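You operate a simulated robot arm through the tools that you are given. There is no shell and no other tool.

You run a simulated robot arm. Do the job below in one go: nothing can be reset, and whatever is moved stays where it is left.

JOB
Put the toothed collar from the top of the grey cupboard on the grey lead weight there. Then open the wall box door, take the blue bottle and leave it in the black tray, then shut the door. Then close the tin lid. Then take the black angle bracket on the top of the long bench and put it away on the low shelf of the long bench. Then take the blue ring binder from the top of the long bench and leave it on the top of the grey bench. Then close the top bench drawer. Then take the left corner plate on the top of the grey bench and put it away on the shelf under the green bench. Keep to this order. Set down upright: black angle bracket.

Only the result counts: the job must be done as asked and must still hold three seconds after the hand-in. Knocking over, shifting, dropping, spilling or breaking anything else fails it. A push-on lid holds only when it is set on centred and level and pressed home; a screw cap is set on level and turned clockwise until tight.

ROBOT AND FRAMES
A 6-joint arm with a two-finger parallel gripper on a trunk, on a base that moves. Base frame: it is fixed to the floor where the robot stands at the start and does not move with it; the origin is under the middle of the robot, x ahead of it, y to its left, z up. Units: cm, degrees, N and s.
It reaches about 131.3 cm from its shoulder. Its first joint turns from -166.0 to 166.0 degrees. Places, roughly: black angle bracket (6x5x6 cm) [-140, 630, 90]; black tray (53x29x5 cm) [-220, -130, 20]; blue bottle (6x6x16 cm) [100, -70, 130]; lead weight [75, 25, 75]; left corner plate (9x6x4 cm) [-340, 570, 90]; low shelf of the long bench [-70, 620, 20]; ring binder [-100, 650, 100]; shelf under the green bench [70, 490, 20]; tin lid [-130, 620, 90]; toothed collar (3x3x2 cm) [70, -10, 90]; top bench drawer [-150, 590, 70]; top of the grey bench [-350, 580, 90]; wall box door [90, -70, 140]. Payload 3.43 kg.
Tool frame: the origin (TCP) lies between the finger pads and is the grasp point; the fingertips stand 3.4 cm ahead of it; z points along the fingers, y is the line along which they close. Largest opening 12.8 cm; finger width 2.4, thickness 1.2; the body of the gripper, 4.8 by 13 cm, starts 9.6 cm behind the TCP.
Orientation is that of the tool frame in the base frame, as a unit quaternion [x, y, z, w]. With the fingers straight down and closing along the base's y, the tool's x points along the base's -x, its y along +y and its z along -z.

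CONTROLS
- The arm moves only by the tool arm_command. Its argument "steps" is a list of rows, each an object of numbers (a shift or turn left out is 0, a gripper value left out holds the last): "dx", "dy", "dz": the shift along the base's x, y, z in cm; "ax", "ay", "az": the turn, a rotation vector about the base's x, y, z in degrees; "jaw": the closure, from 0 (fully open) to 1 (shut). In form: [{"dx": .., "dy": .., "dz": .., "ax": .., "ay": .., "az": .., "jaw": ..}, ...]. A call has 1 to 20 rows; each row shifts and turns the commanded pose from where the row before left it. Rows are played at 5 a second. More than 5 cm and 8.6 degrees between two rows, or a gripper value outside its range, and nothing of the call is played. A pose out of reach is approached as far as the arm can. The call stops where the force on the tool passes 40 N (or 10 N more than at its start, if that is more) or the arm is blocked; 0.2 s more then pass. The fingers move at their own pace (about 15.3 cm/s each) and stop on an object; they squeeze with about 22 N. The grip force told is the motor's: it shows also when the fingers shut on nothing. Time passes only in rows, and 0.2 s behind the last, so rows that do not move let the fingers close. The reply holds the time, the measured pose of the TCP, the force on the tool along the base axes, the opening and the grip force, in the units named above and with some noise, with the torque about the TCP (base axes, N m) and any sound that the robot's microphone picked up, and new pictures: "show" is both (left out), scene, wrist or none.
- Cameras (640 x 400 px; columns grow to the right, rows downward): "scene" is now at [15.69, 16.52, 123.74]; the picture's right is [-0.57, -0.82, 0.00], its down [-0.17, 0.12, -0.98] and it looks along [0.80, -0.56, -0.20] (base axes); focal length 251 px, centre (320, 200). "wrist" rides on the gripper at [7.6, -1.1, -16] in the tool frame; the picture's right is [0.15, 0.99, 0.00], its down [-0.88, 0.13, -0.46] and it looks along [-0.45, 0.07, 0.89] (tool axes); focal length 234 px, centre (320, 200).
- drive_base(legs): drives the robot by 1 to 6 legs, each [ahead, left, turn to the left] in cm, cm and degrees, along the robot's own axes; the way and the turn of a leg run together, so that a leg with both is an arc; at most 150 cm and 180 degrees a leg. The arm and the cameras ride along, it lands a little off, and it stops where it bumps. It gives what a move gives, and a new picture of the scene camera.
- head_to(pan, tilt): turns the head with the scene camera to pan (to the left, within 143 degrees either way) and tilt (down, from -29 to 69), counted from straight ahead of the robot. It gives what a move gives, and a new picture of the scene camera.
- measure_at(camera, pixels): for up to 12 pixels [column, row] of the newest picture of that camera ("zoom" is the newest enlarged one), the place [x, y, z] in the base frame of the surface seen there, good to about 0.3 cm. No time passes.
- enlarge(camera, box): a new picture of the part [left, top, right, bottom] of that camera's present view, enlarged. No time passes.
- hand_in(): hands the job in; it is judged then, once.

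Unless the task says otherwise, let go and move clear before handing in.

The tools are called as a command line: name --argument value ..., lists and objects as JSON in quotes. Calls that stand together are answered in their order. arm_command: Moves the arm, as the interface text tells. Its arguments: {"type":"object","properties":{"steps":{"type":"array","items":{"type":"object","properties":{"dx":{"type":"number"},"dy":{"type":"number"},"dz":{"type":"number"},"ax":{"type":"number"},"ay":{"type":"number"},"az":{"type":"number"},"jaw":{"type":"number"}}}},"show":{"type":"string","enum":["both","scene","wrist","none"]}},"required":["steps"]} The other tools are called the same way: drive_base (legs) drives the base; head_to (pan, tilt) turns the head that bears the scene camera; measure_at (camera, pixels) gives the place of the surface under pixels of a picture; enlarge (camera, box) takes an enlarged picture of a part of a camera's view; hand_in () hands the job in.

At the start:

```text
time_s: 0.0
ee_pos: [55.33, -11.75, 99.89]
tcp_rot: [0.0, 1.0, 0.0, 0.0]
wrist_force: [0.7, 1.1, 0.3]
torque: [-0.02, -0.02, 0.0]
gripper_width: 12.81
gripper_force: 0.1
robot x, y, heading: [-0.01, 0.05, -0.2]
head pan, tilt (commanded): [-35.1, 11.7]
```

scene: 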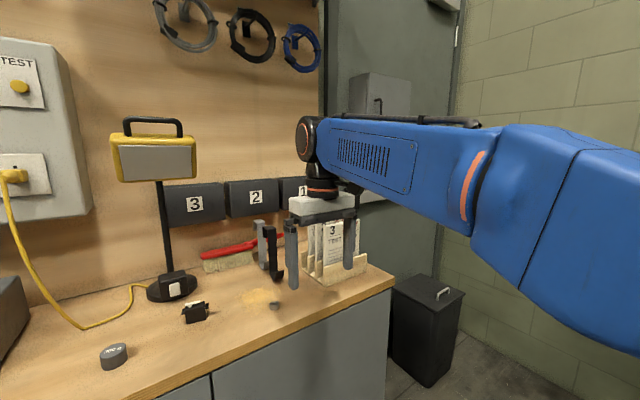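
wrist: 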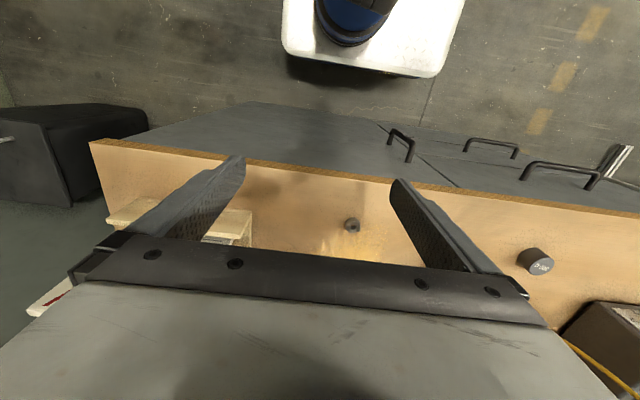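

The scene shows the grey weight near pixel (113,355) and a small toothed piece near (274,305); the wrist view shows the same at (352,225) and (536,261). I'll measure and enlarge these.

enlarge --camera "scene" --box '[80, 260, 320, 400]'

enlarge --camera "wrist" --box '[300, 180, 600, 330]'

measure_at --camera "scene" --pixels '[[113, 350], [113, 360], [274, 305], [274, 302], [270, 306], [278, 306], [260, 320], [195, 312], [145, 370], [318, 250], [275, 270]]'

measure_at --camera "wrist" --pixels '[[352, 222], [352, 226], [346, 224], [359, 224], [352, 235], [535, 256], [522, 258], [552, 260], [380, 230]]'

```text
2.67 times, centred on (200, 330) of scene
```

zoom: 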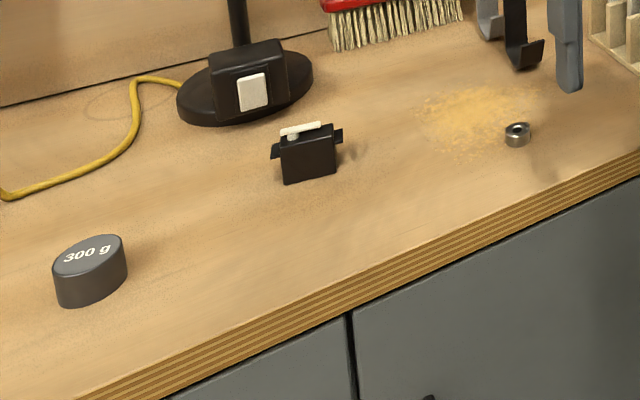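

```text
2.13 times, centred on (450, 255) of wrist
```

zoom: 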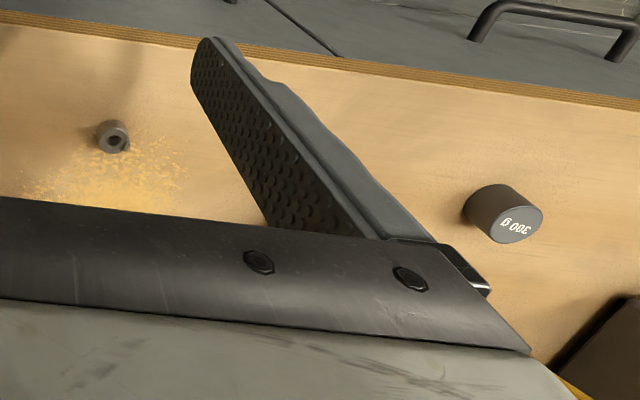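

```text
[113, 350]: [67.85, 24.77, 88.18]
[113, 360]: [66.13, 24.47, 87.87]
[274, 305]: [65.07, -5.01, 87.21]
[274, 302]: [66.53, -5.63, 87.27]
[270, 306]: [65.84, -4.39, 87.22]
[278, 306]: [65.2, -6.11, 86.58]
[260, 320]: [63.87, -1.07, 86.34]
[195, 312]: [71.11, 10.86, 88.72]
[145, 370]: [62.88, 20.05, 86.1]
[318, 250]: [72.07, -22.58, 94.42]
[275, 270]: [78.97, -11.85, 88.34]
```

```text
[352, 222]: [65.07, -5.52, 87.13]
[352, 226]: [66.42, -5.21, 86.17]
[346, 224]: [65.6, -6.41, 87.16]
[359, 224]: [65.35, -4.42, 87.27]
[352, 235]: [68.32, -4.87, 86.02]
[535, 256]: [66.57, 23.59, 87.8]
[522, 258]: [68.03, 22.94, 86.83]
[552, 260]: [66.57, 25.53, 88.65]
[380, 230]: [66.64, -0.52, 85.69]
```

The collar sits near (65.6,-5.4) and the weight near (67,24.5). I'll zoom tighter to measure their heights and shapes.

enlarge --camera "wrist" --box '[328, 205, 376, 240]'

enlarge --camera "scene" --box '[90, 335, 138, 375]'

```text
11.43 times, centred on (352, 222) of wrist
```

zoom: 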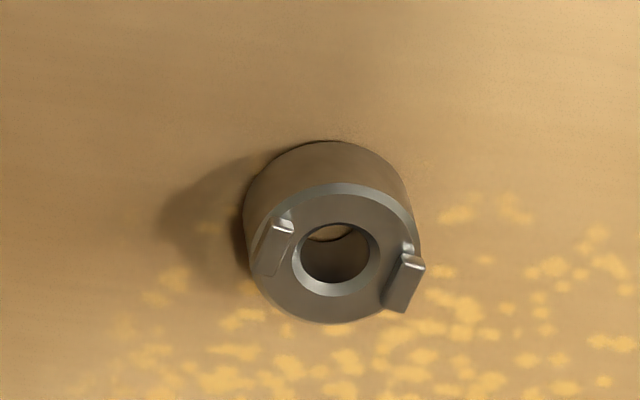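

```text
10.00 times, centred on (114, 355) of scene
```

zoom: 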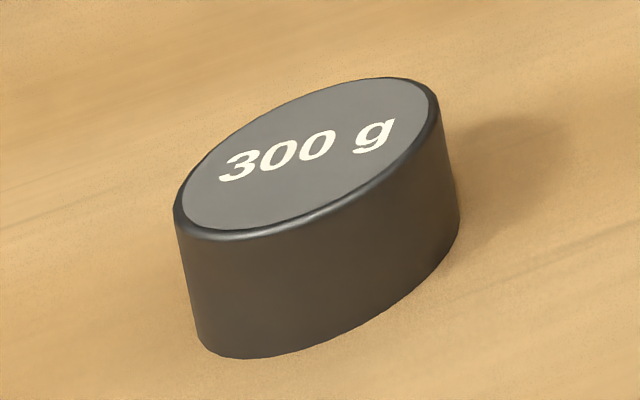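

measure_at --camera "zoom" --pixels '[[310, 155], [400, 80], [195, 210], [310, 105], [320, 215], [420, 150], [240, 130], [260, 330], [200, 340], [450, 230]]'

enlarge --camera "wrist" --box '[328, 205, 376, 240]'

```text
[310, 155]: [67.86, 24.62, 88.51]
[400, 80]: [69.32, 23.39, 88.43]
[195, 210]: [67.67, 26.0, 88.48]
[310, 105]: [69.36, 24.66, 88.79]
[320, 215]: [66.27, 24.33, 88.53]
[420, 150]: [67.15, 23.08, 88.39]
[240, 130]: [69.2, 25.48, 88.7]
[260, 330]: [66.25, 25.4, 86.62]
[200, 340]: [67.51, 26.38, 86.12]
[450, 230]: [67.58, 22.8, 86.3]
```

```text
11.43 times, centred on (352, 222) of wrist
```

zoom: 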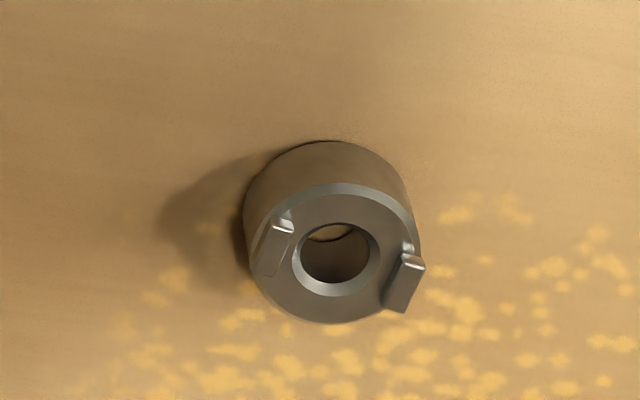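

measure_at --camera "zoom" --pixels '[[330, 205], [330, 305], [265, 270], [400, 270], [340, 190], [280, 225], [410, 265], [330, 165], [240, 240], [200, 330], [450, 300], [340, 240]]'

head_to --pan -5 --tilt 35

```text
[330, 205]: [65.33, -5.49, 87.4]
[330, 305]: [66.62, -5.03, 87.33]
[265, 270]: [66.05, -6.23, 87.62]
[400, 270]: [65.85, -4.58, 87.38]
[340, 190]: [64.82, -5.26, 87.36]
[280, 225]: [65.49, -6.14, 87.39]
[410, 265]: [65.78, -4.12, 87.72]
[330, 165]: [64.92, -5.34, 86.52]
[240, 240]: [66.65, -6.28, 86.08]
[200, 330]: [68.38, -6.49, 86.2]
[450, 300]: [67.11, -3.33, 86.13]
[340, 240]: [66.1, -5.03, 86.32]
```

```text
time_s: 0.9
ee_pos: [55.19, -11.98, 100.02]
tcp_rot: [0.0, 1.0, 0.0, 0.0]
wrist_force: [-0.2, -0.3, -0.3]
torque: [-0.02, 0.03, -0.01]
gripper_width: 12.77
gripper_force: 0.0
robot x, y, heading: [0.04, 0.27, -0.1]
head pan, tilt (commanded): [-5.0, 35.0]
```

scene: 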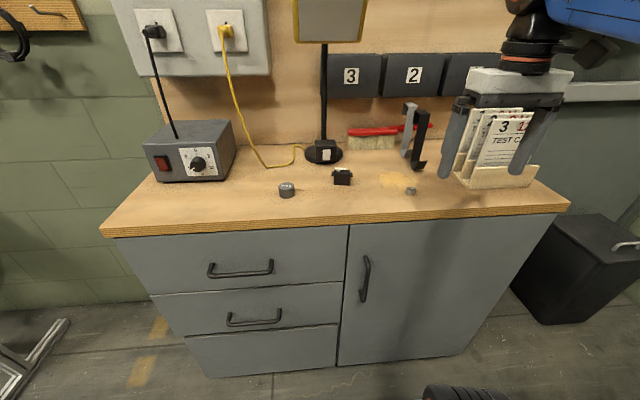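

The collar measures about 2.1 cm across at (65.75,-5.25), from z 86.1 to 87.4, with its teeth up. The weight top is at (67.9,24.6,88.5). I'll move above the collar with the fingers partly closed.

arm_command --steps '[{"dx": 3.5, "dy": 2.2, "jaw": 0.55}, {"dx": 3.5, "dy": 2.2}, {"dx": 3.45, "dy": 2.2, "dz": -1}, {"dz": -2.5}, {"dx": 0}, {"dx": 0}]'

```text
time_s: 2.4
ee_pos: [65.61, -5.14, 96.41]
tcp_rot: [0.0, 1.0, 0.0, 0.0]
wrist_force: [-0.1, 0.2, -0.2]
torque: [0.0, -0.05, 0.04]
gripper_width: 5.76
gripper_force: 0.0
robot x, y, heading: [0.32, -0.05, 0.3]
head pan, tilt (commanded): [-5.0, 35.0]
```

scene: 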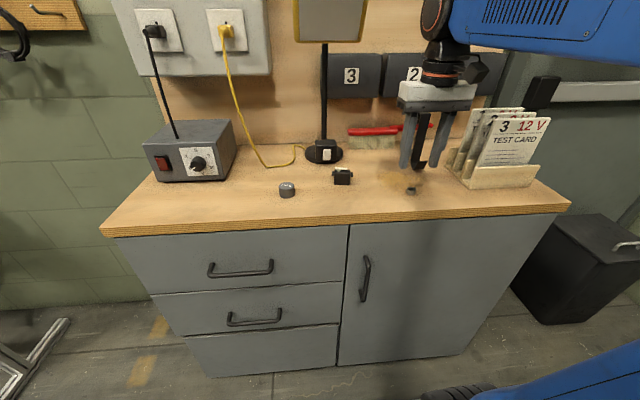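
wrist: 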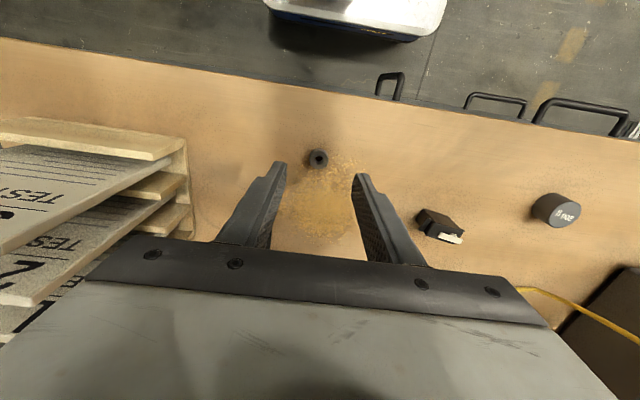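

The fingers straddle the collar (wrist pixel 318,158). I'll re-check the collar position and then descend.

measure_at --camera "wrist" --pixels '[[318, 154], [318, 164], [311, 158], [326, 158], [320, 185], [555, 203], [545, 205], [568, 210]]'

arm_command --steps '[{"dz": -3.3}, {"dz": -2}, {"dx": 0}]'

```text
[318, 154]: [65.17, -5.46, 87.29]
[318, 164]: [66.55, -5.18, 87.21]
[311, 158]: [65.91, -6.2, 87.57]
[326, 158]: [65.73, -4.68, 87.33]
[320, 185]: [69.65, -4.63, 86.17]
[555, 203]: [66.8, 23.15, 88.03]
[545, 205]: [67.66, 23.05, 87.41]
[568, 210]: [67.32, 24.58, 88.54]
```

```text
time_s: 3.1
ee_pos: [65.58, -5.21, 91.19]
tcp_rot: [0.0, 1.0, 0.0, -0.001]
wrist_force: [-0.5, -0.8, 0.8]
torque: [0.0, 0.0, -0.01]
gripper_width: 5.73
gripper_force: 0.0
robot x, y, heading: [-0.16, 0.07, -0.0]
head pan, tilt (commanded): [-5.0, 35.0]
```

scene: 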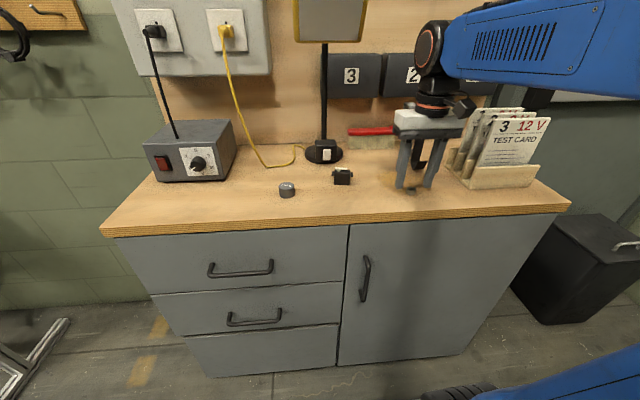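
wrist: 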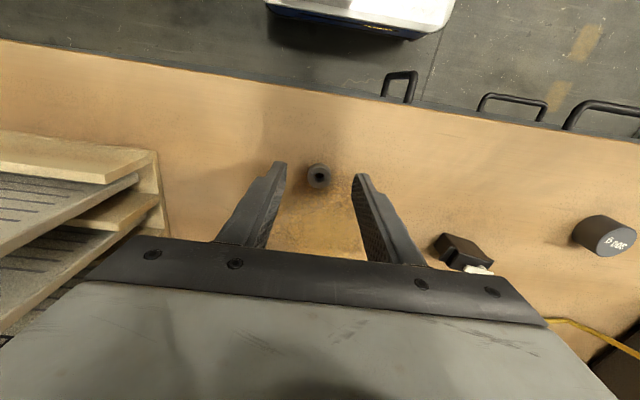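

The tips are at about z 87.8 and the collar is centred between the fingers. I'll lower 1.3 cm and close.

arm_command --steps '[{"dx": 0.15, "dy": -0.1, "dz": -0.7}, {"dz": -0.6}, {"jaw": 0.7}, {"jaw": 0.8}, {"jaw": 0.9}, {"jaw": 1.0}, {"dx": 0}, {"dx": 0}]'

```text
time_s: 5.0
ee_pos: [65.82, -5.4, 89.82]
tcp_rot: [0.0, 1.0, 0.0, 0.0]
wrist_force: [-0.2, -0.8, -0.3]
torque: [0.01, 0.01, 0.02]
gripper_width: 2.14
gripper_force: 21.8
robot x, y, heading: [-0.02, -0.16, 0.1]
head pan, tilt (commanded): [-5.0, 35.0]
```

scene: 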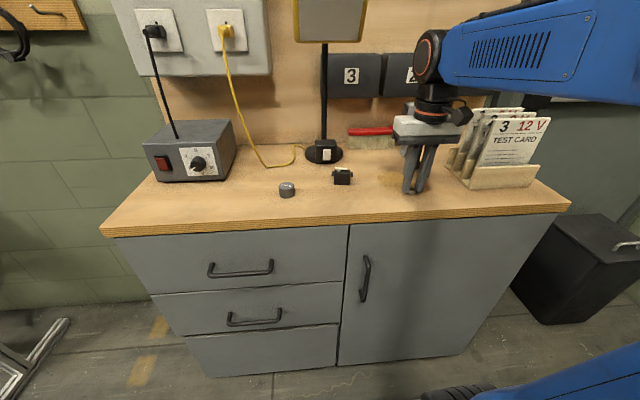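
wrist: 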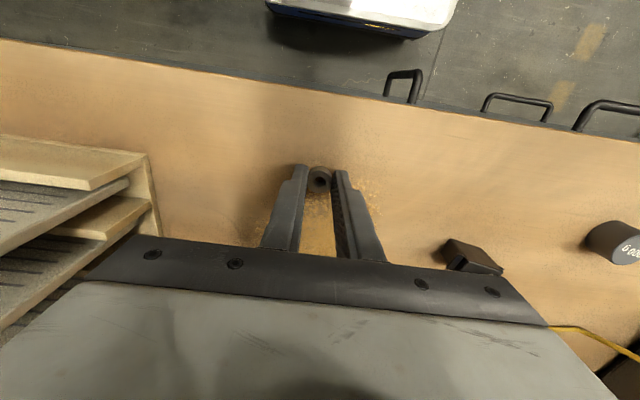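

The collar is gripped at 2.14 cm. I'll lift it, and check where the lamp head (scene pixel 330,20) is before swinging left.

arm_command --steps '[{"dz": 1}, {"dz": 3}, {"dz": 4}, {"dx": 0}]'

measure_at --camera "scene" --pixels '[[330, 35], [300, 20], [355, 20], [325, 60], [325, 150], [342, 170], [287, 188], [195, 140], [160, 140], [235, 130]]'

```text
time_s: 6.0
ee_pos: [65.72, -5.42, 97.86]
tcp_rot: [0.0, 1.0, 0.0, 0.0]
wrist_force: [-0.8, 0.3, 0.1]
torque: [-0.01, 0.02, 0.01]
gripper_width: 2.1
gripper_force: 21.5
robot x, y, heading: [-0.33, -0.11, 0.1]
head pan, tilt (commanded): [-5.0, 35.0]
```

scene: 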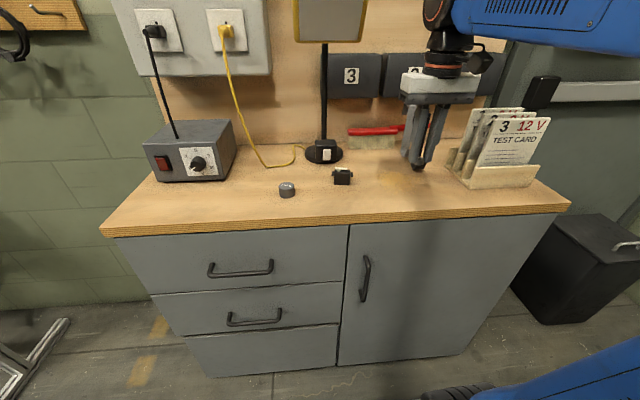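
wrist: 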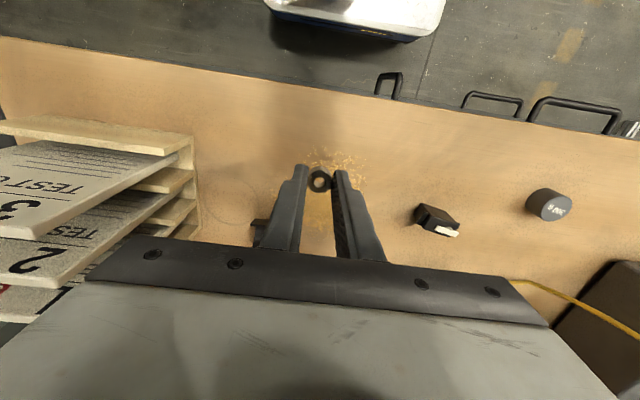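

```text
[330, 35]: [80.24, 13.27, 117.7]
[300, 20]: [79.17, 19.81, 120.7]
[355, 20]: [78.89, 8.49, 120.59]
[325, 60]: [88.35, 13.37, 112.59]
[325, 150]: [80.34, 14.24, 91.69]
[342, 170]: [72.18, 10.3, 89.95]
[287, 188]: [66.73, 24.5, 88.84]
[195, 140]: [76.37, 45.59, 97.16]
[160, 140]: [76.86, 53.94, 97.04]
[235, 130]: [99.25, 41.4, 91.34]
```

The collar is held (wrist pixel 319,181). The lamp head front is at x≈79, so I'll swing left at x≈64 and stop above the weight.

arm_command --steps '[{"dx": -1.5, "dy": 4}, {"dy": 4.5}, {"dy": 4.5}, {"dy": 4.5}, {"dy": 4.5}, {"dx": 1.5, "dy": 4}, {"dx": 2.1, "dy": 4}, {"dx": 0}, {"dx": 0}]'

```text
time_s: 8.0
ee_pos: [67.89, 24.71, 97.77]
tcp_rot: [0.0, 1.0, 0.001, 0.0]
wrist_force: [0.0, -0.1, -0.3]
torque: [0.0, 0.0, 0.01]
gripper_width: 2.09
gripper_force: 21.5
robot x, y, heading: [0.06, -0.11, -0.2]
head pan, tilt (commanded): [-5.0, 35.0]
```

scene: 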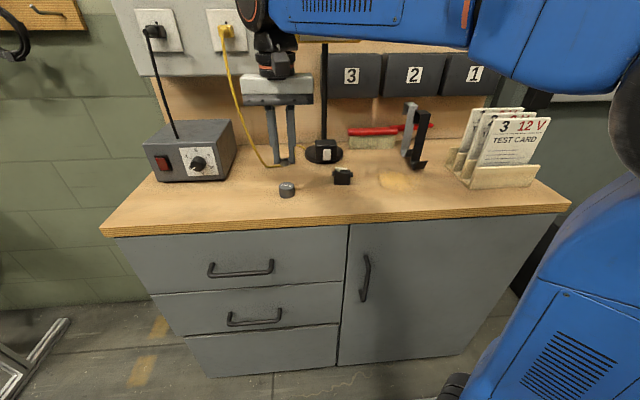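
wrist: 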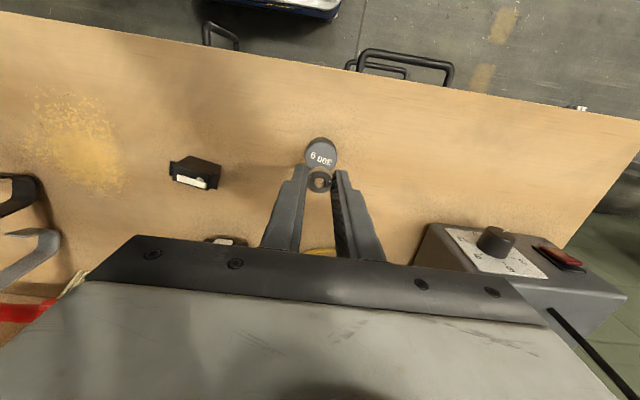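

enlarge --camera "wrist" --box '[290, 125, 350, 200]'

```text
5.33 times, centred on (320, 162) of wrist
```

zoom: 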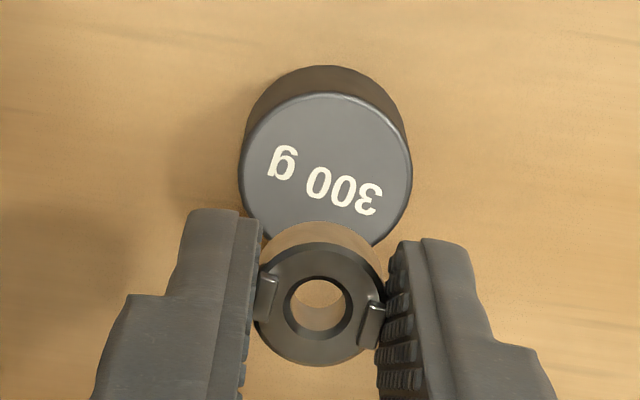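

measure_at --camera "zoom" --pixels '[[325, 105], [260, 180], [395, 180], [290, 220], [325, 170], [320, 260], [320, 355], [265, 330], [370, 310]]'

```text
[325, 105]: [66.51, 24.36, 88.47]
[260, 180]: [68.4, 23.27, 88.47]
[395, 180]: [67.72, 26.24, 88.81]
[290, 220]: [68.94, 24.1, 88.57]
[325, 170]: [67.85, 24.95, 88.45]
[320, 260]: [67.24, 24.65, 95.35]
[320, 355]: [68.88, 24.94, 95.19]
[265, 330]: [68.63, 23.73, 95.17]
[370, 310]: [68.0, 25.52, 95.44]
```

The collar is centred over the weight, both near (68.05,24.7). I'll lower toward the weight top and watch the force.

arm_command --steps '[{"dz": -3}, {"dz": -1.8}, {"dz": -0.3}, {"dx": 0}]' --show "wrist"

```text
time_s: 8.9
ee_pos: [67.88, 24.66, 92.74]
tcp_rot: [0.0, 1.0, 0.0, 0.0]
wrist_force: [-0.3, -0.1, -0.8]
torque: [-0.02, -0.01, -0.03]
gripper_width: 2.09
gripper_force: 21.7
robot x, y, heading: [0.23, 0.16, -0.1]
head pan, tilt (commanded): [-5.0, 35.0]
```

wrist: 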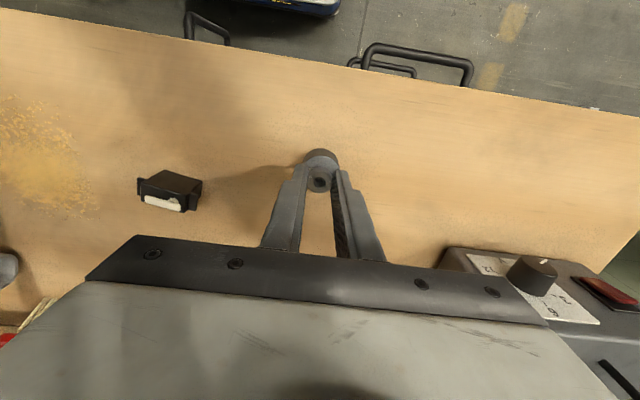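

arm_command --steps '[{"dz": -0.15}, {"dz": -0.15}, {"dx": 0}]' --show "none"

enlarge --camera "wrist" --box '[290, 125, 350, 200]'

enlarge --camera "scene" --box '[260, 150, 320, 200]'

```text
time_s: 9.8
ee_pos: [67.86, 24.69, 92.48]
tcp_rot: [0.0, 1.0, 0.001, 0.0]
wrist_force: [0.2, 0.2, 0.0]
torque: [0.01, 0.03, 0.0]
gripper_width: 2.09
gripper_force: 21.5
robot x, y, heading: [0.15, 0.11, 0.2]
head pan, tilt (commanded): [-5.0, 35.0]
```

```text
5.33 times, centred on (320, 162) of wrist
```

zoom: 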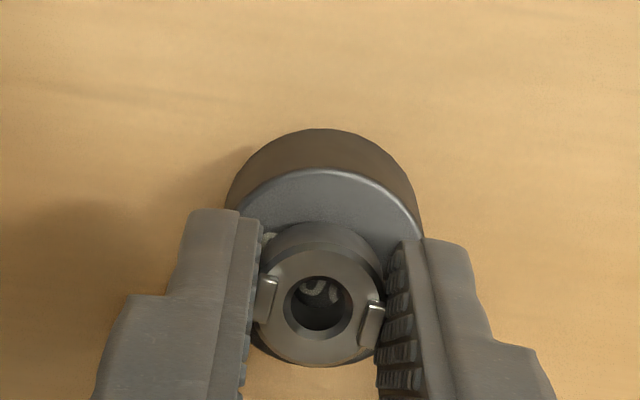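

```text
8.00 times, centred on (290, 175) of scene
```

zoom: 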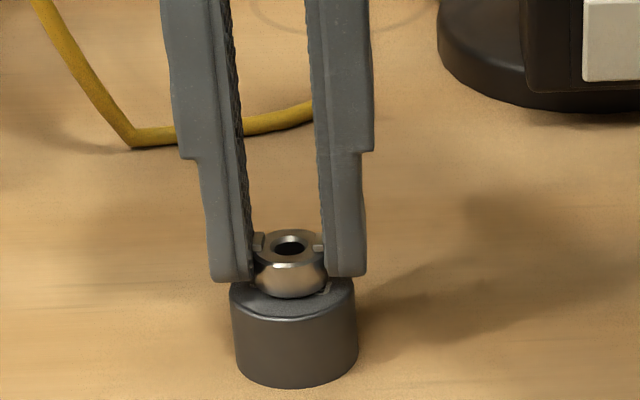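

The collar sits just above the weight and is centred. I'll continue down in tiny steps until there is contact.

arm_command --steps '[{"dz": -0.1}, {"dz": -0.1}, {"dx": 0}]' --show "none"

enlarge --camera "scene" --box '[260, 150, 320, 200]'

```text
time_s: 10.6
ee_pos: [67.85, 24.72, 92.22]
tcp_rot: [0.0, 1.0, 0.0, 0.001]
wrist_force: [1.6, 0.9, 8.1]
torque: [0.09, -0.06, 0.0]
gripper_width: 2.07
gripper_force: 21.7
robot x, y, heading: [-0.06, -0.16, -0.0]
head pan, tilt (commanded): [-5.0, 35.0]
```

```text
8.00 times, centred on (290, 175) of scene
```

zoom: 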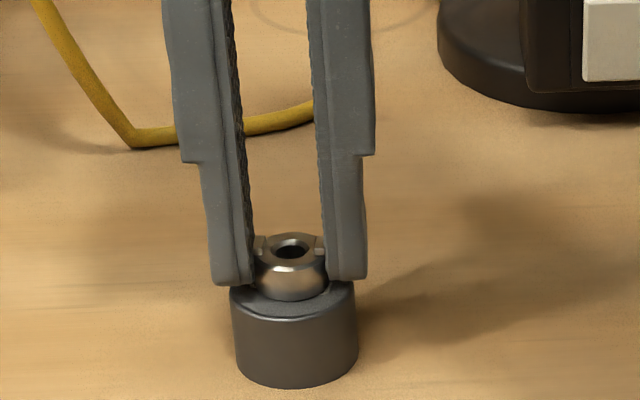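

Contact reads 8 N, so the collar rests on the weight. I'll open slowly and rise straight up.

arm_command --steps '[{"dz": 0.05, "jaw": 0.8}, {"jaw": 0.75}, {"jaw": 0.7}, {"dx": 0}, {"dz": 1}, {"dz": 3}, {"dz": 4}, {"dx": 0}]' --show "wrist"

enlarge --camera "scene" --box '[260, 150, 320, 200]'

```text
time_s: 12.3
ee_pos: [67.89, 24.73, 100.36]
tcp_rot: [0.0, 1.0, 0.0, 0.0]
wrist_force: [1.0, 0.1, -0.1]
torque: [-0.03, -0.02, -0.01]
gripper_width: 3.85
gripper_force: 0.2
robot x, y, heading: [-0.24, 0.3, 0.1]
head pan, tilt (commanded): [-5.0, 35.0]
```

wrist: 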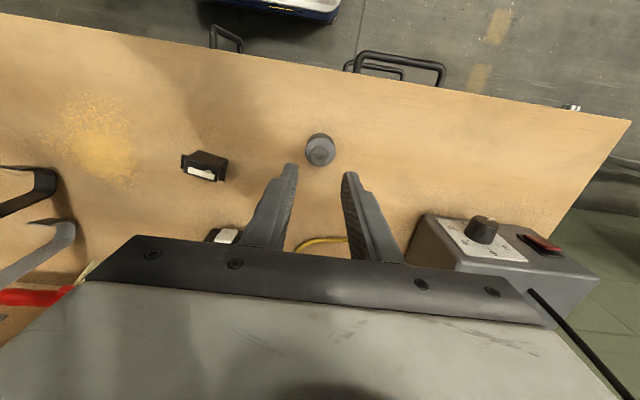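

```text
8.00 times, centred on (290, 175) of scene
```

zoom: 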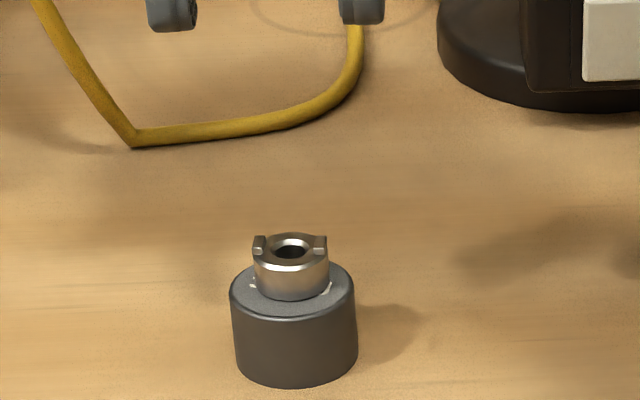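

The collar now stands centred on the weight. Next I'll raise and retract the arm, then look right at the wall box.

arm_command --steps '[{"dx": -4, "dz": 2}, {"dx": -4, "dz": 2}, {"dx": -4, "dy": -3, "dz": 2}, {"dx": -2, "dy": -4, "dz": 3}, {"dy": -5, "dz": 3}, {"dy": -5, "dz": 3}, {"dx": 0}]' --show "none"

head_to --pan -45 --tilt 0

```text
refused: row 3 steps farther than a row can; nothing moved
```

```text
time_s: 13.4
ee_pos: [67.84, 24.63, 100.38]
tcp_rot: [0.001, 1.0, 0.0, 0.0]
wrist_force: [0.2, 0.3, -0.6]
torque: [0.02, -0.01, 0.0]
gripper_width: 3.83
gripper_force: 0.1
robot x, y, heading: [-0.18, 0.03, 0.1]
head pan, tilt (commanded): [-45.0, 0.0]
```

scene: 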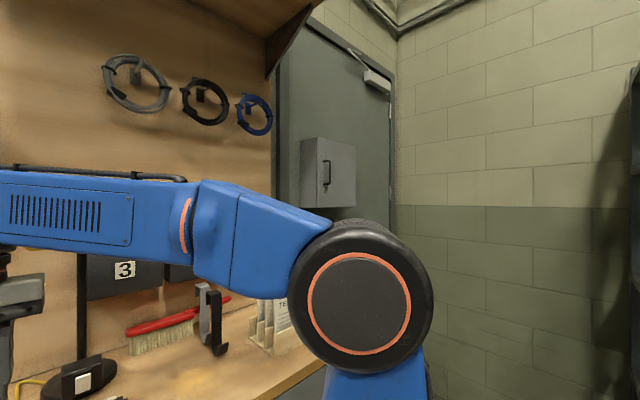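

The step limit is the combined length, and nothing moved. The wall box is at pixel (328,172) with a handle at (326,173), so I'll zoom and measure it.

enlarge --camera "scene" --box '[285, 125, 385, 215]'

measure_at --camera "scene" --pixels '[[302, 142], [318, 140], [353, 146], [305, 200], [318, 207], [354, 205], [327, 172], [326, 160], [340, 175], [325, 187], [370, 170], [295, 120]]'

```text
4.44 times, centred on (335, 170) of scene
```

zoom: 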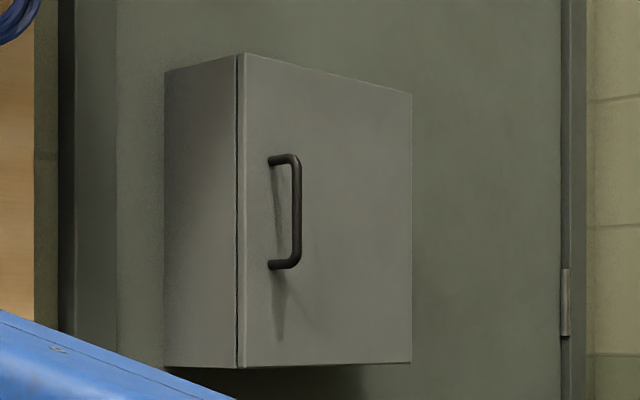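

```text
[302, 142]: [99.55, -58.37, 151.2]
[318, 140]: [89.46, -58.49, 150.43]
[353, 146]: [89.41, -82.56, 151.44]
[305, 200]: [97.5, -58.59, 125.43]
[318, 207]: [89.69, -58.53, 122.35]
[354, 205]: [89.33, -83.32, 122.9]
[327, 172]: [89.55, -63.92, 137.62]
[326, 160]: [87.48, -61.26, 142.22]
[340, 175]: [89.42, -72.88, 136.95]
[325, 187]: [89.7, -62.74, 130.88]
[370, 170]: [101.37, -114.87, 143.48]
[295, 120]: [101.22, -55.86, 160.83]
```

measure_at --camera "zoom" --pixels '[[296, 190], [296, 210], [296, 230], [296, 165], [293, 260], [275, 160], [280, 265], [245, 60], [245, 360], [410, 95], [410, 360], [200, 80]]'

```text
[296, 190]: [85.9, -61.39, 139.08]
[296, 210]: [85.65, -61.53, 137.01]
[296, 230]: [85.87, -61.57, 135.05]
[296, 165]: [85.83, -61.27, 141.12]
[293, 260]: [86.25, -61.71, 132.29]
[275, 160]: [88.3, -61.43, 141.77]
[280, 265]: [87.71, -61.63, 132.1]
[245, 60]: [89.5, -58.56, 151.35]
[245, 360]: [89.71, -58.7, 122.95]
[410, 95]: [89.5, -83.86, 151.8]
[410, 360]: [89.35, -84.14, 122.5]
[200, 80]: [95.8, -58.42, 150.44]
```

The door face is at x≈89.5, with its hinge side at y≈-84 and a vertical handle bar at (85.9,-61.5), z 132–142. I'll retract and raise the arm, then survey the floor to the right.

arm_command --steps '[{"dx": -4, "dz": 2}, {"dx": -4, "dz": 2}, {"dx": -3, "dy": -3, "dz": 2}, {"dx": -1, "dy": -4, "dz": 2.5}, {"dy": -4, "dz": 2.5}, {"dy": -4, "dz": 2.5}, {"dy": -4, "dz": 2.5}, {"dx": 0}]' --show "none"

head_to --pan -55 --tilt 45

```text
time_s: 15.2
ee_pos: [55.93, 5.65, 116.24]
tcp_rot: [0.0, 1.0, 0.001, 0.002]
wrist_force: [0.3, 0.1, 0.1]
torque: [-0.02, -0.03, -0.01]
gripper_width: 3.83
gripper_force: 0.0
robot x, y, heading: [0.3, -0.03, 0.1]
head pan, tilt (commanded): [-45.0, 0.0]
```

```text
time_s: 16.3
ee_pos: [55.88, 5.74, 116.38]
tcp_rot: [0.0, 1.0, 0.001, 0.002]
wrist_force: [-0.2, 0.0, -0.3]
torque: [0.04, 0.01, 0.03]
gripper_width: 3.83
gripper_force: 0.0
robot x, y, heading: [0.25, -0.05, 0.1]
head pan, tilt (commanded): [-55.0, 45.0]
```

scene: 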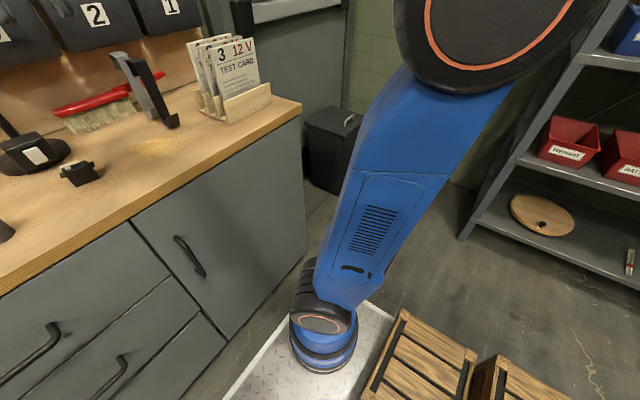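

I need positions of the robot deck, the crates (pixel 430,360), the bin (330,150) and the shelf at right.

measure_at --camera "scene" --pixels '[[430, 350], [530, 375], [380, 325], [405, 315], [250, 385], [330, 350], [320, 320], [330, 120], [345, 190], [310, 185], [470, 235], [400, 270]]'

head_to --pan -100 --tilt 45

```text
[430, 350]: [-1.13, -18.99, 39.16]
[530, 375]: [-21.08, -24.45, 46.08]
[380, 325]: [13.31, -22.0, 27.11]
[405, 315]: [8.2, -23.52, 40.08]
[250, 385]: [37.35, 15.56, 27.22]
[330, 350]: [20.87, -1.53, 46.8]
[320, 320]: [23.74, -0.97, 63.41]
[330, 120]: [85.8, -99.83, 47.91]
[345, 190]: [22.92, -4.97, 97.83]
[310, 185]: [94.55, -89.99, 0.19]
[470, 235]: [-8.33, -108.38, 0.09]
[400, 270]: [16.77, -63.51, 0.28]
```

```text
time_s: 17.5
ee_pos: [55.8, 5.84, 116.38]
tcp_rot: [0.0, 1.0, 0.001, 0.003]
wrist_force: [0.3, 0.7, 0.1]
torque: [0.0, 0.03, 0.05]
gripper_width: 3.84
gripper_force: 0.1
robot x, y, heading: [-0.09, 0.46, 0.2]
head pan, tilt (commanded): [-100.0, 45.0]
```

scene: 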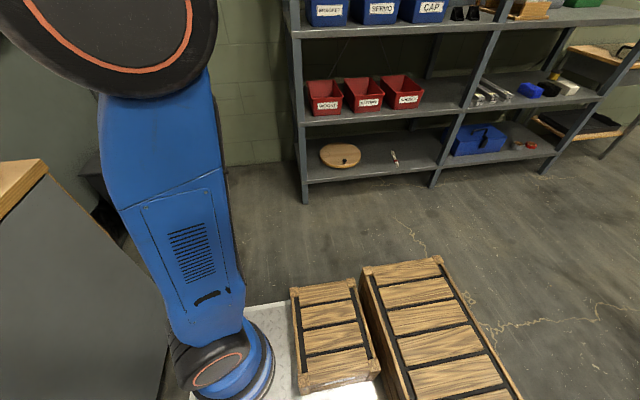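

The crates seem to ride on the robot's deck or stand next to it. I'll measure their extents before driving.

measure_at --camera "scene" --pixels '[[292, 290], [352, 282], [378, 375], [303, 390], [364, 268], [440, 258], [515, 395], [345, 390], [285, 320], [360, 300], [450, 330], [335, 395]]'

head_to --pan -125 --tilt 60

```text
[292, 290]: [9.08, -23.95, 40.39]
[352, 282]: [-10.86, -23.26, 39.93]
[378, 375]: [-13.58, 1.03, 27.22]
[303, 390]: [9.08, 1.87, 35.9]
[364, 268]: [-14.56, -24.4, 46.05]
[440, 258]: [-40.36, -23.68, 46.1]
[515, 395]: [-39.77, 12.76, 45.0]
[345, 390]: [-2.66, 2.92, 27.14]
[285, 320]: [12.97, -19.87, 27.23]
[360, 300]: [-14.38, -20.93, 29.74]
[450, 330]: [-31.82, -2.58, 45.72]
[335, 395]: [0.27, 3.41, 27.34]
```

```text
time_s: 18.4
ee_pos: [55.88, 5.79, 116.33]
tcp_rot: [0.0, 1.0, 0.0, 0.003]
wrist_force: [0.4, -0.9, 0.0]
torque: [-0.02, -0.01, 0.0]
gripper_width: 3.82
gripper_force: 0.2
robot x, y, heading: [0.23, 0.09, 0.1]
head pan, tilt (commanded): [-125.0, 60.0]
```

scene: 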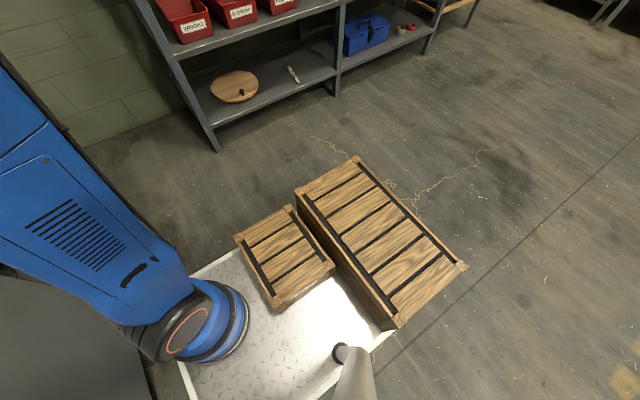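

The crates ride on the robot's own deck (x −40…40, y ±25), and the floor to the right is clear up to the rack at y≈−108. I'll strafe right 52 cm to stand in front of the wall box.

drive_base --legs '[[0, -52, 0]]'

head_to --pan -5 --tilt 5

```text
time_s: 21.4
ee_pos: [55.78, -46.51, 116.32]
tcp_rot: [0.002, 1.0, 0.001, 0.003]
wrist_force: [0.5, -0.2, -0.1]
torque: [0.01, -0.01, 0.01]
gripper_width: 3.84
gripper_force: 0.0
robot x, y, heading: [0.17, -52.64, -0.1]
head pan, tilt (commanded): [-125.0, 60.0]
```

scene: 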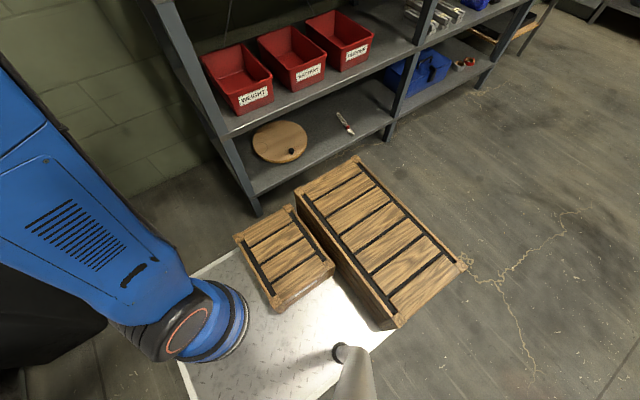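

```text
time_s: 23.4
ee_pos: [55.83, -46.47, 116.37]
tcp_rot: [0.001, 1.0, 0.0, 0.003]
wrist_force: [-0.4, -0.6, 0.3]
torque: [-0.02, -0.01, -0.01]
gripper_width: 3.85
gripper_force: 0.0
robot x, y, heading: [-0.18, -52.56, -0.1]
head pan, tilt (commanded): [-5.0, 5.0]
```

scene: 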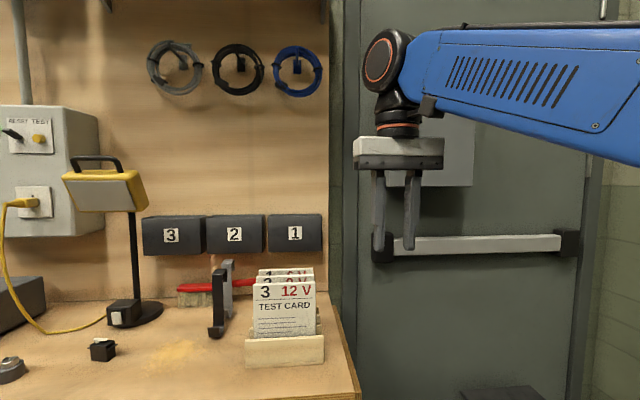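

The robot is at (0,−52.6). I'll turn the gripper 180° about vertical so the wrist camera ends up on top once the fingers point forward.

arm_command --steps '[{"az": 8.5}, {"az": 8.5}, {"az": 8.5}, {"az": 8.5}, {"az": 8.5}, {"az": 8.5}, {"az": 8.5}, {"az": 8.5}, {"az": 8.5}, {"az": 8.5}, {"az": 8.5}, {"az": 8.5}, {"az": 8.5}, {"az": 8.5}, {"az": 8.5}, {"az": 8.5}, {"az": 8.5}, {"az": 8.5}, {"az": 8.5}, {"az": 8.5}]' --show "scene"

```text
time_s: 27.6
ee_pos: [55.95, -46.69, 116.01]
tcp_rot: [0.996, -0.086, -0.001, 0.0]
wrist_force: [0.0, -0.5, 0.4]
torque: [0.01, 0.01, -0.01]
gripper_width: 3.84
gripper_force: 0.0
robot x, y, heading: [0.11, -52.07, -0.2]
head pan, tilt (commanded): [-5.0, 5.0]
```

scene: 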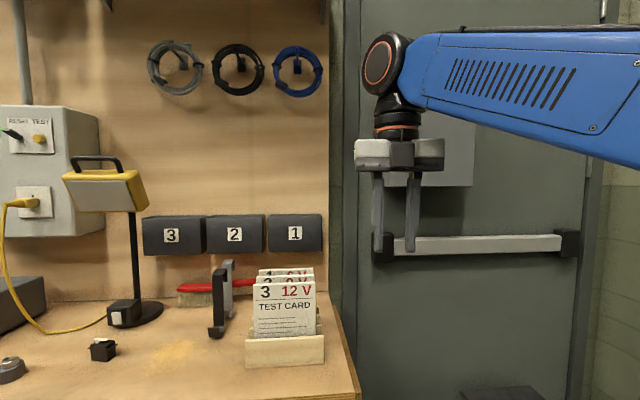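

The turn went well with 10° left. Now I'll finish it and pitch the fingers forward while moving to a point in front of the handle.

arm_command --steps '[{"az": 5, "dz": 2}, {"az": 4.9, "dz": 2}, {"ay": -8.2, "dx": 1.2, "dy": -1.35, "dz": 1.5}, {"ay": -8.2, "dx": 1.2, "dy": -1.35, "dz": 1.5}, {"ay": -8.2, "dx": 1.2, "dy": -1.35, "dz": 1.5}, {"ay": -8.2, "dx": 1.2, "dy": -1.35, "dz": 1.5}, {"ay": -8.2, "dx": 1.2, "dy": -1.35, "dz": 1.5}, {"ay": -8.2, "dx": 1.2, "dy": -1.35, "dz": 1.5}, {"ay": -8.2, "dx": 1.2, "dy": -1.35, "dz": 1.5}, {"ay": -8.2, "dx": 1.2, "dy": -1.35, "dz": 1.5}, {"ay": -8.2, "dx": 1.2, "dy": -1.35, "dz": 1.5}, {"ay": -8.2, "dx": 1.2, "dy": -1.35, "dz": 1.5}, {"ay": -8.0, "dx": 1.2, "dy": -1.35, "dz": 1.5, "jaw": 0.5}, {"dx": 0}, {"dx": 0}]'

```text
time_s: 30.8
ee_pos: [69.67, -58.85, 132.72]
tcp_rot: [0.708, -0.003, 0.706, 0.001]
wrist_force: [0.1, -0.3, 0.4]
torque: [-0.03, 0.01, 0.01]
gripper_width: 6.42
gripper_force: 0.1
out of reach, approached as far as the arm can: row 1, 2, 11, 12, 13
robot x, y, heading: [0.08, -52.22, -0.3]
head pan, tilt (commanded): [-5.0, 5.0]
```

scene: 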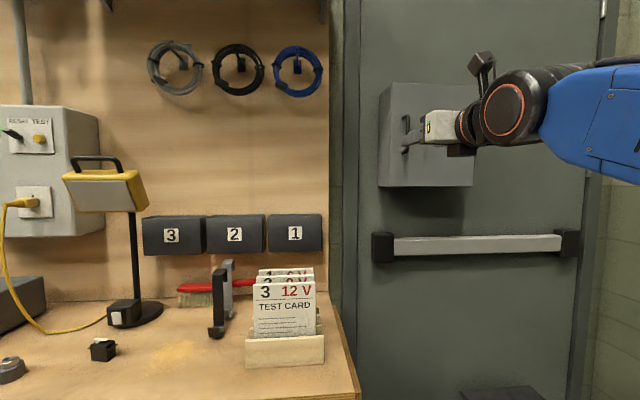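
wrist: 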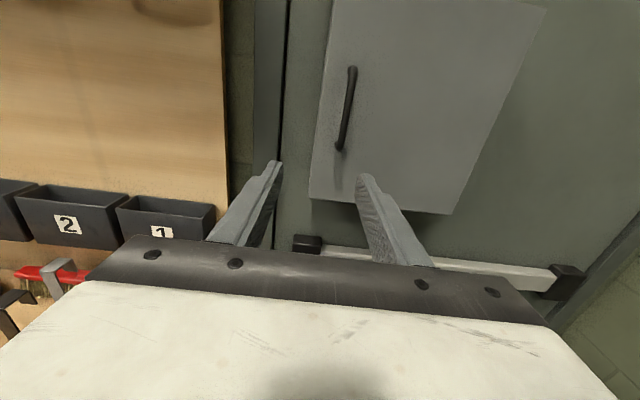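

The tool now points at the door with the camera on top, but the last rows were limited by reach. I'll move forward and right a little and check how the pose follows.

arm_command --steps '[{"dx": 2, "dy": -1, "dz": 0.5}, {"dx": 2, "dy": -1, "dz": 0.5}, {"dx": 0}]'

```text
time_s: 31.6
ee_pos: [73.69, -58.75, 133.55]
tcp_rot: [0.709, -0.005, 0.705, 0.002]
wrist_force: [1.1, -0.2, -0.2]
torque: [0.01, 0.03, 0.01]
gripper_width: 6.41
gripper_force: 0.1
out of reach, approached as far as the arm can: row 1, 2
robot x, y, heading: [0.0, -51.84, -0.2]
head pan, tilt (commanded): [-5.0, 5.0]
```

scene: 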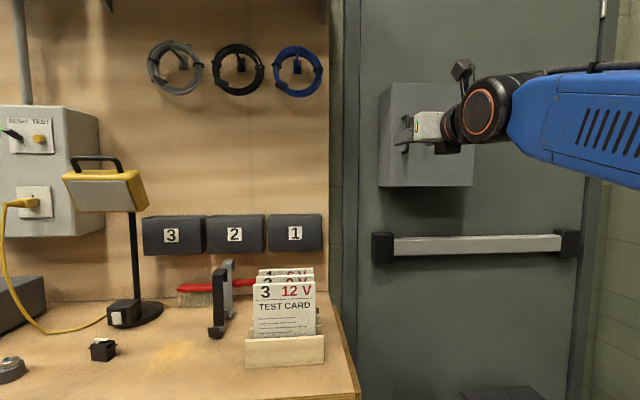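
wrist: 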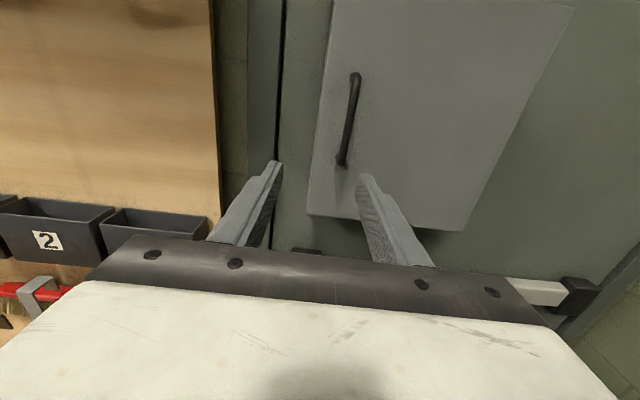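

The y motion is stuck because joint 6 is at its limit: the extra 10° of the 180° turn was also refused. I'll unroll the tool 180° about its own axis (+x), which leaves the camera below.

arm_command --steps '[{"ax": 8.5}, {"ax": 8.5}, {"ax": 8.5}, {"ax": 8.5}, {"ax": 8.5}, {"ax": 8.5}, {"ax": 8.5}, {"ax": 8.5}, {"ax": 8.5}, {"ax": 8.5}, {"ax": 8.5}, {"ax": 8.5}, {"ax": 8.5}, {"ax": 8.5}, {"ax": 8.5}, {"ax": 8.5}, {"ax": 8.5}, {"ax": 8.5}, {"ax": 8.5}, {"ax": 8.5}]'

```text
time_s: 35.8
ee_pos: [73.76, -58.76, 133.55]
tcp_rot: [-0.061, 0.703, -0.058, 0.706]
wrist_force: [-0.1, -0.1, 0.5]
torque: [0.01, -0.01, 0.01]
gripper_width: 6.39
gripper_force: 0.0
robot x, y, heading: [-0.29, -52.38, -0.3]
head pan, tilt (commanded): [-5.0, 5.0]
```

scene: 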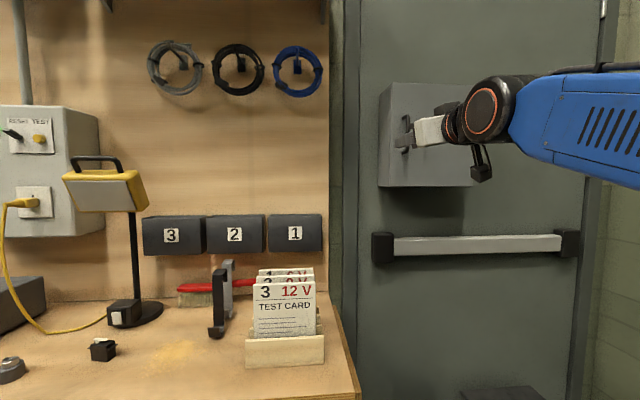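
wrist: 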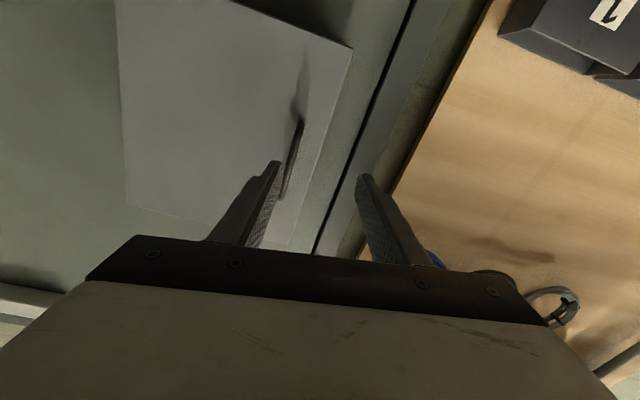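

Joint freedom is back with the camera below. I'll finish the last 10° and line up with the handle at y −61.5, z 136.8.

arm_command --steps '[{"ax": 5, "dy": -1.4, "dz": 1.6}, {"ax": 4.9, "dy": -1.35, "dz": 1.65}, {"dx": 2}, {"dx": 0}]'

```text
time_s: 36.8
ee_pos: [75.57, -61.61, 136.73]
tcp_rot: [-0.001, 0.706, 0.001, 0.709]
wrist_force: [-0.3, -0.1, 0.4]
torque: [0.06, 0.01, -0.03]
gripper_width: 6.4
gripper_force: 0.0
robot x, y, heading: [0.21, -52.78, -0.3]
head pan, tilt (commanded): [-5.0, 5.0]
```

scene: 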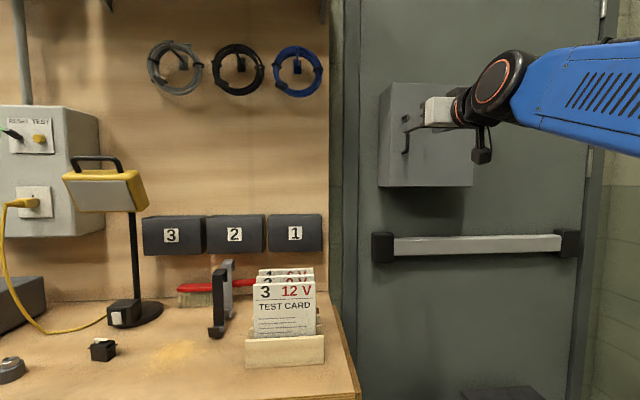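
wrist: 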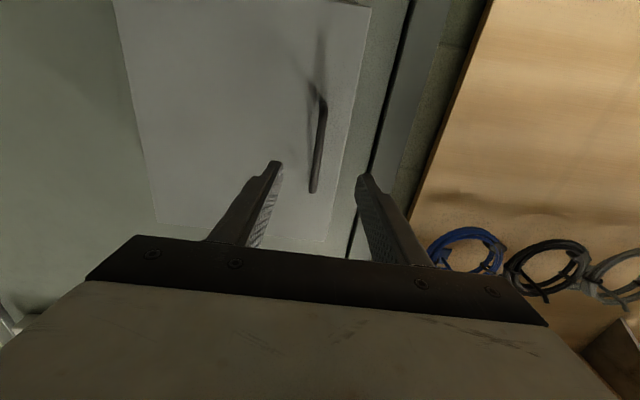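

The handle is between the fingers in the wrist view (318,150). I'll measure it to confirm.

measure_at --camera "wrist" --pixels '[[318, 140], [316, 170], [320, 115], [250, 120], [345, 130], [310, 190]]'

enlarge --camera "wrist" --box '[220, 60, 420, 240]'

```text
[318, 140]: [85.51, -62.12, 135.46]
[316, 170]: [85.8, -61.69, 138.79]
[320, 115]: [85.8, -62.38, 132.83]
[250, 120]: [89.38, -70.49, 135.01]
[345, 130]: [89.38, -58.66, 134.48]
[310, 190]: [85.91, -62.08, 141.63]
```

```text
2.22 times, centred on (320, 150) of wrist
```

zoom: 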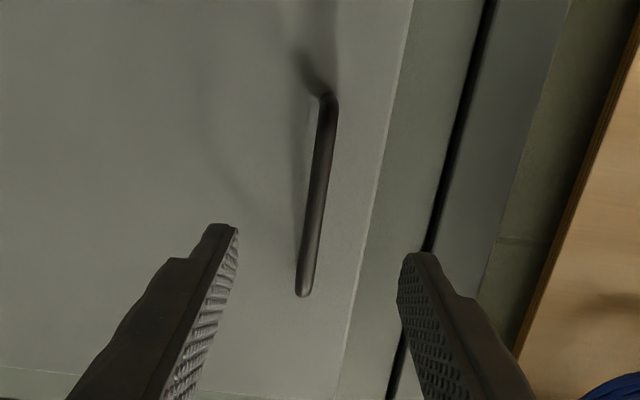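

The bar centre is at y≈−61.9, x≈86. I'll advance so the tips stop about 1 cm short of the door, then close on the bar.

arm_command --steps '[{"dx": 3, "dy": -0.3}, {"dx": 3}, {"dx": 3}, {"dx": 0, "jaw": 0.8}, {"jaw": 0.9}, {"jaw": 1.0}, {"jaw": 1.0}, {"dx": 0}]'

```text
time_s: 38.6
ee_pos: [84.54, -61.92, 136.79]
tcp_rot: [-0.002, 0.705, 0.002, 0.709]
wrist_force: [-1.2, 14.8, -0.9]
torque: [-0.04, 0.0, 0.24]
gripper_width: 0.95
gripper_force: 43.4
robot x, y, heading: [0.19, -52.65, -0.0]
head pan, tilt (commanded): [-5.0, 5.0]
```

scene: 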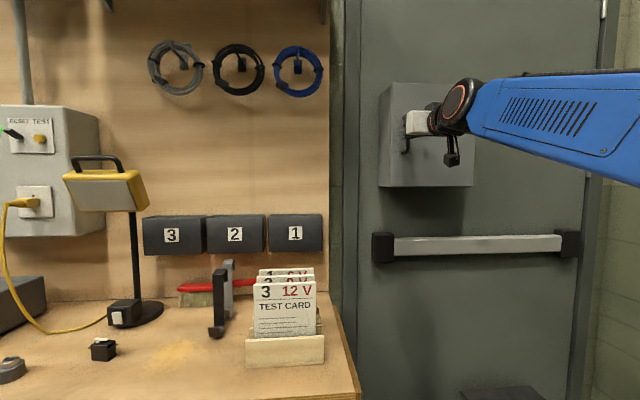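
wrist: 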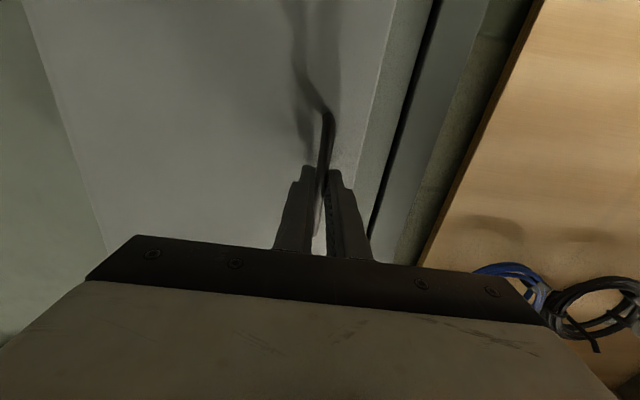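

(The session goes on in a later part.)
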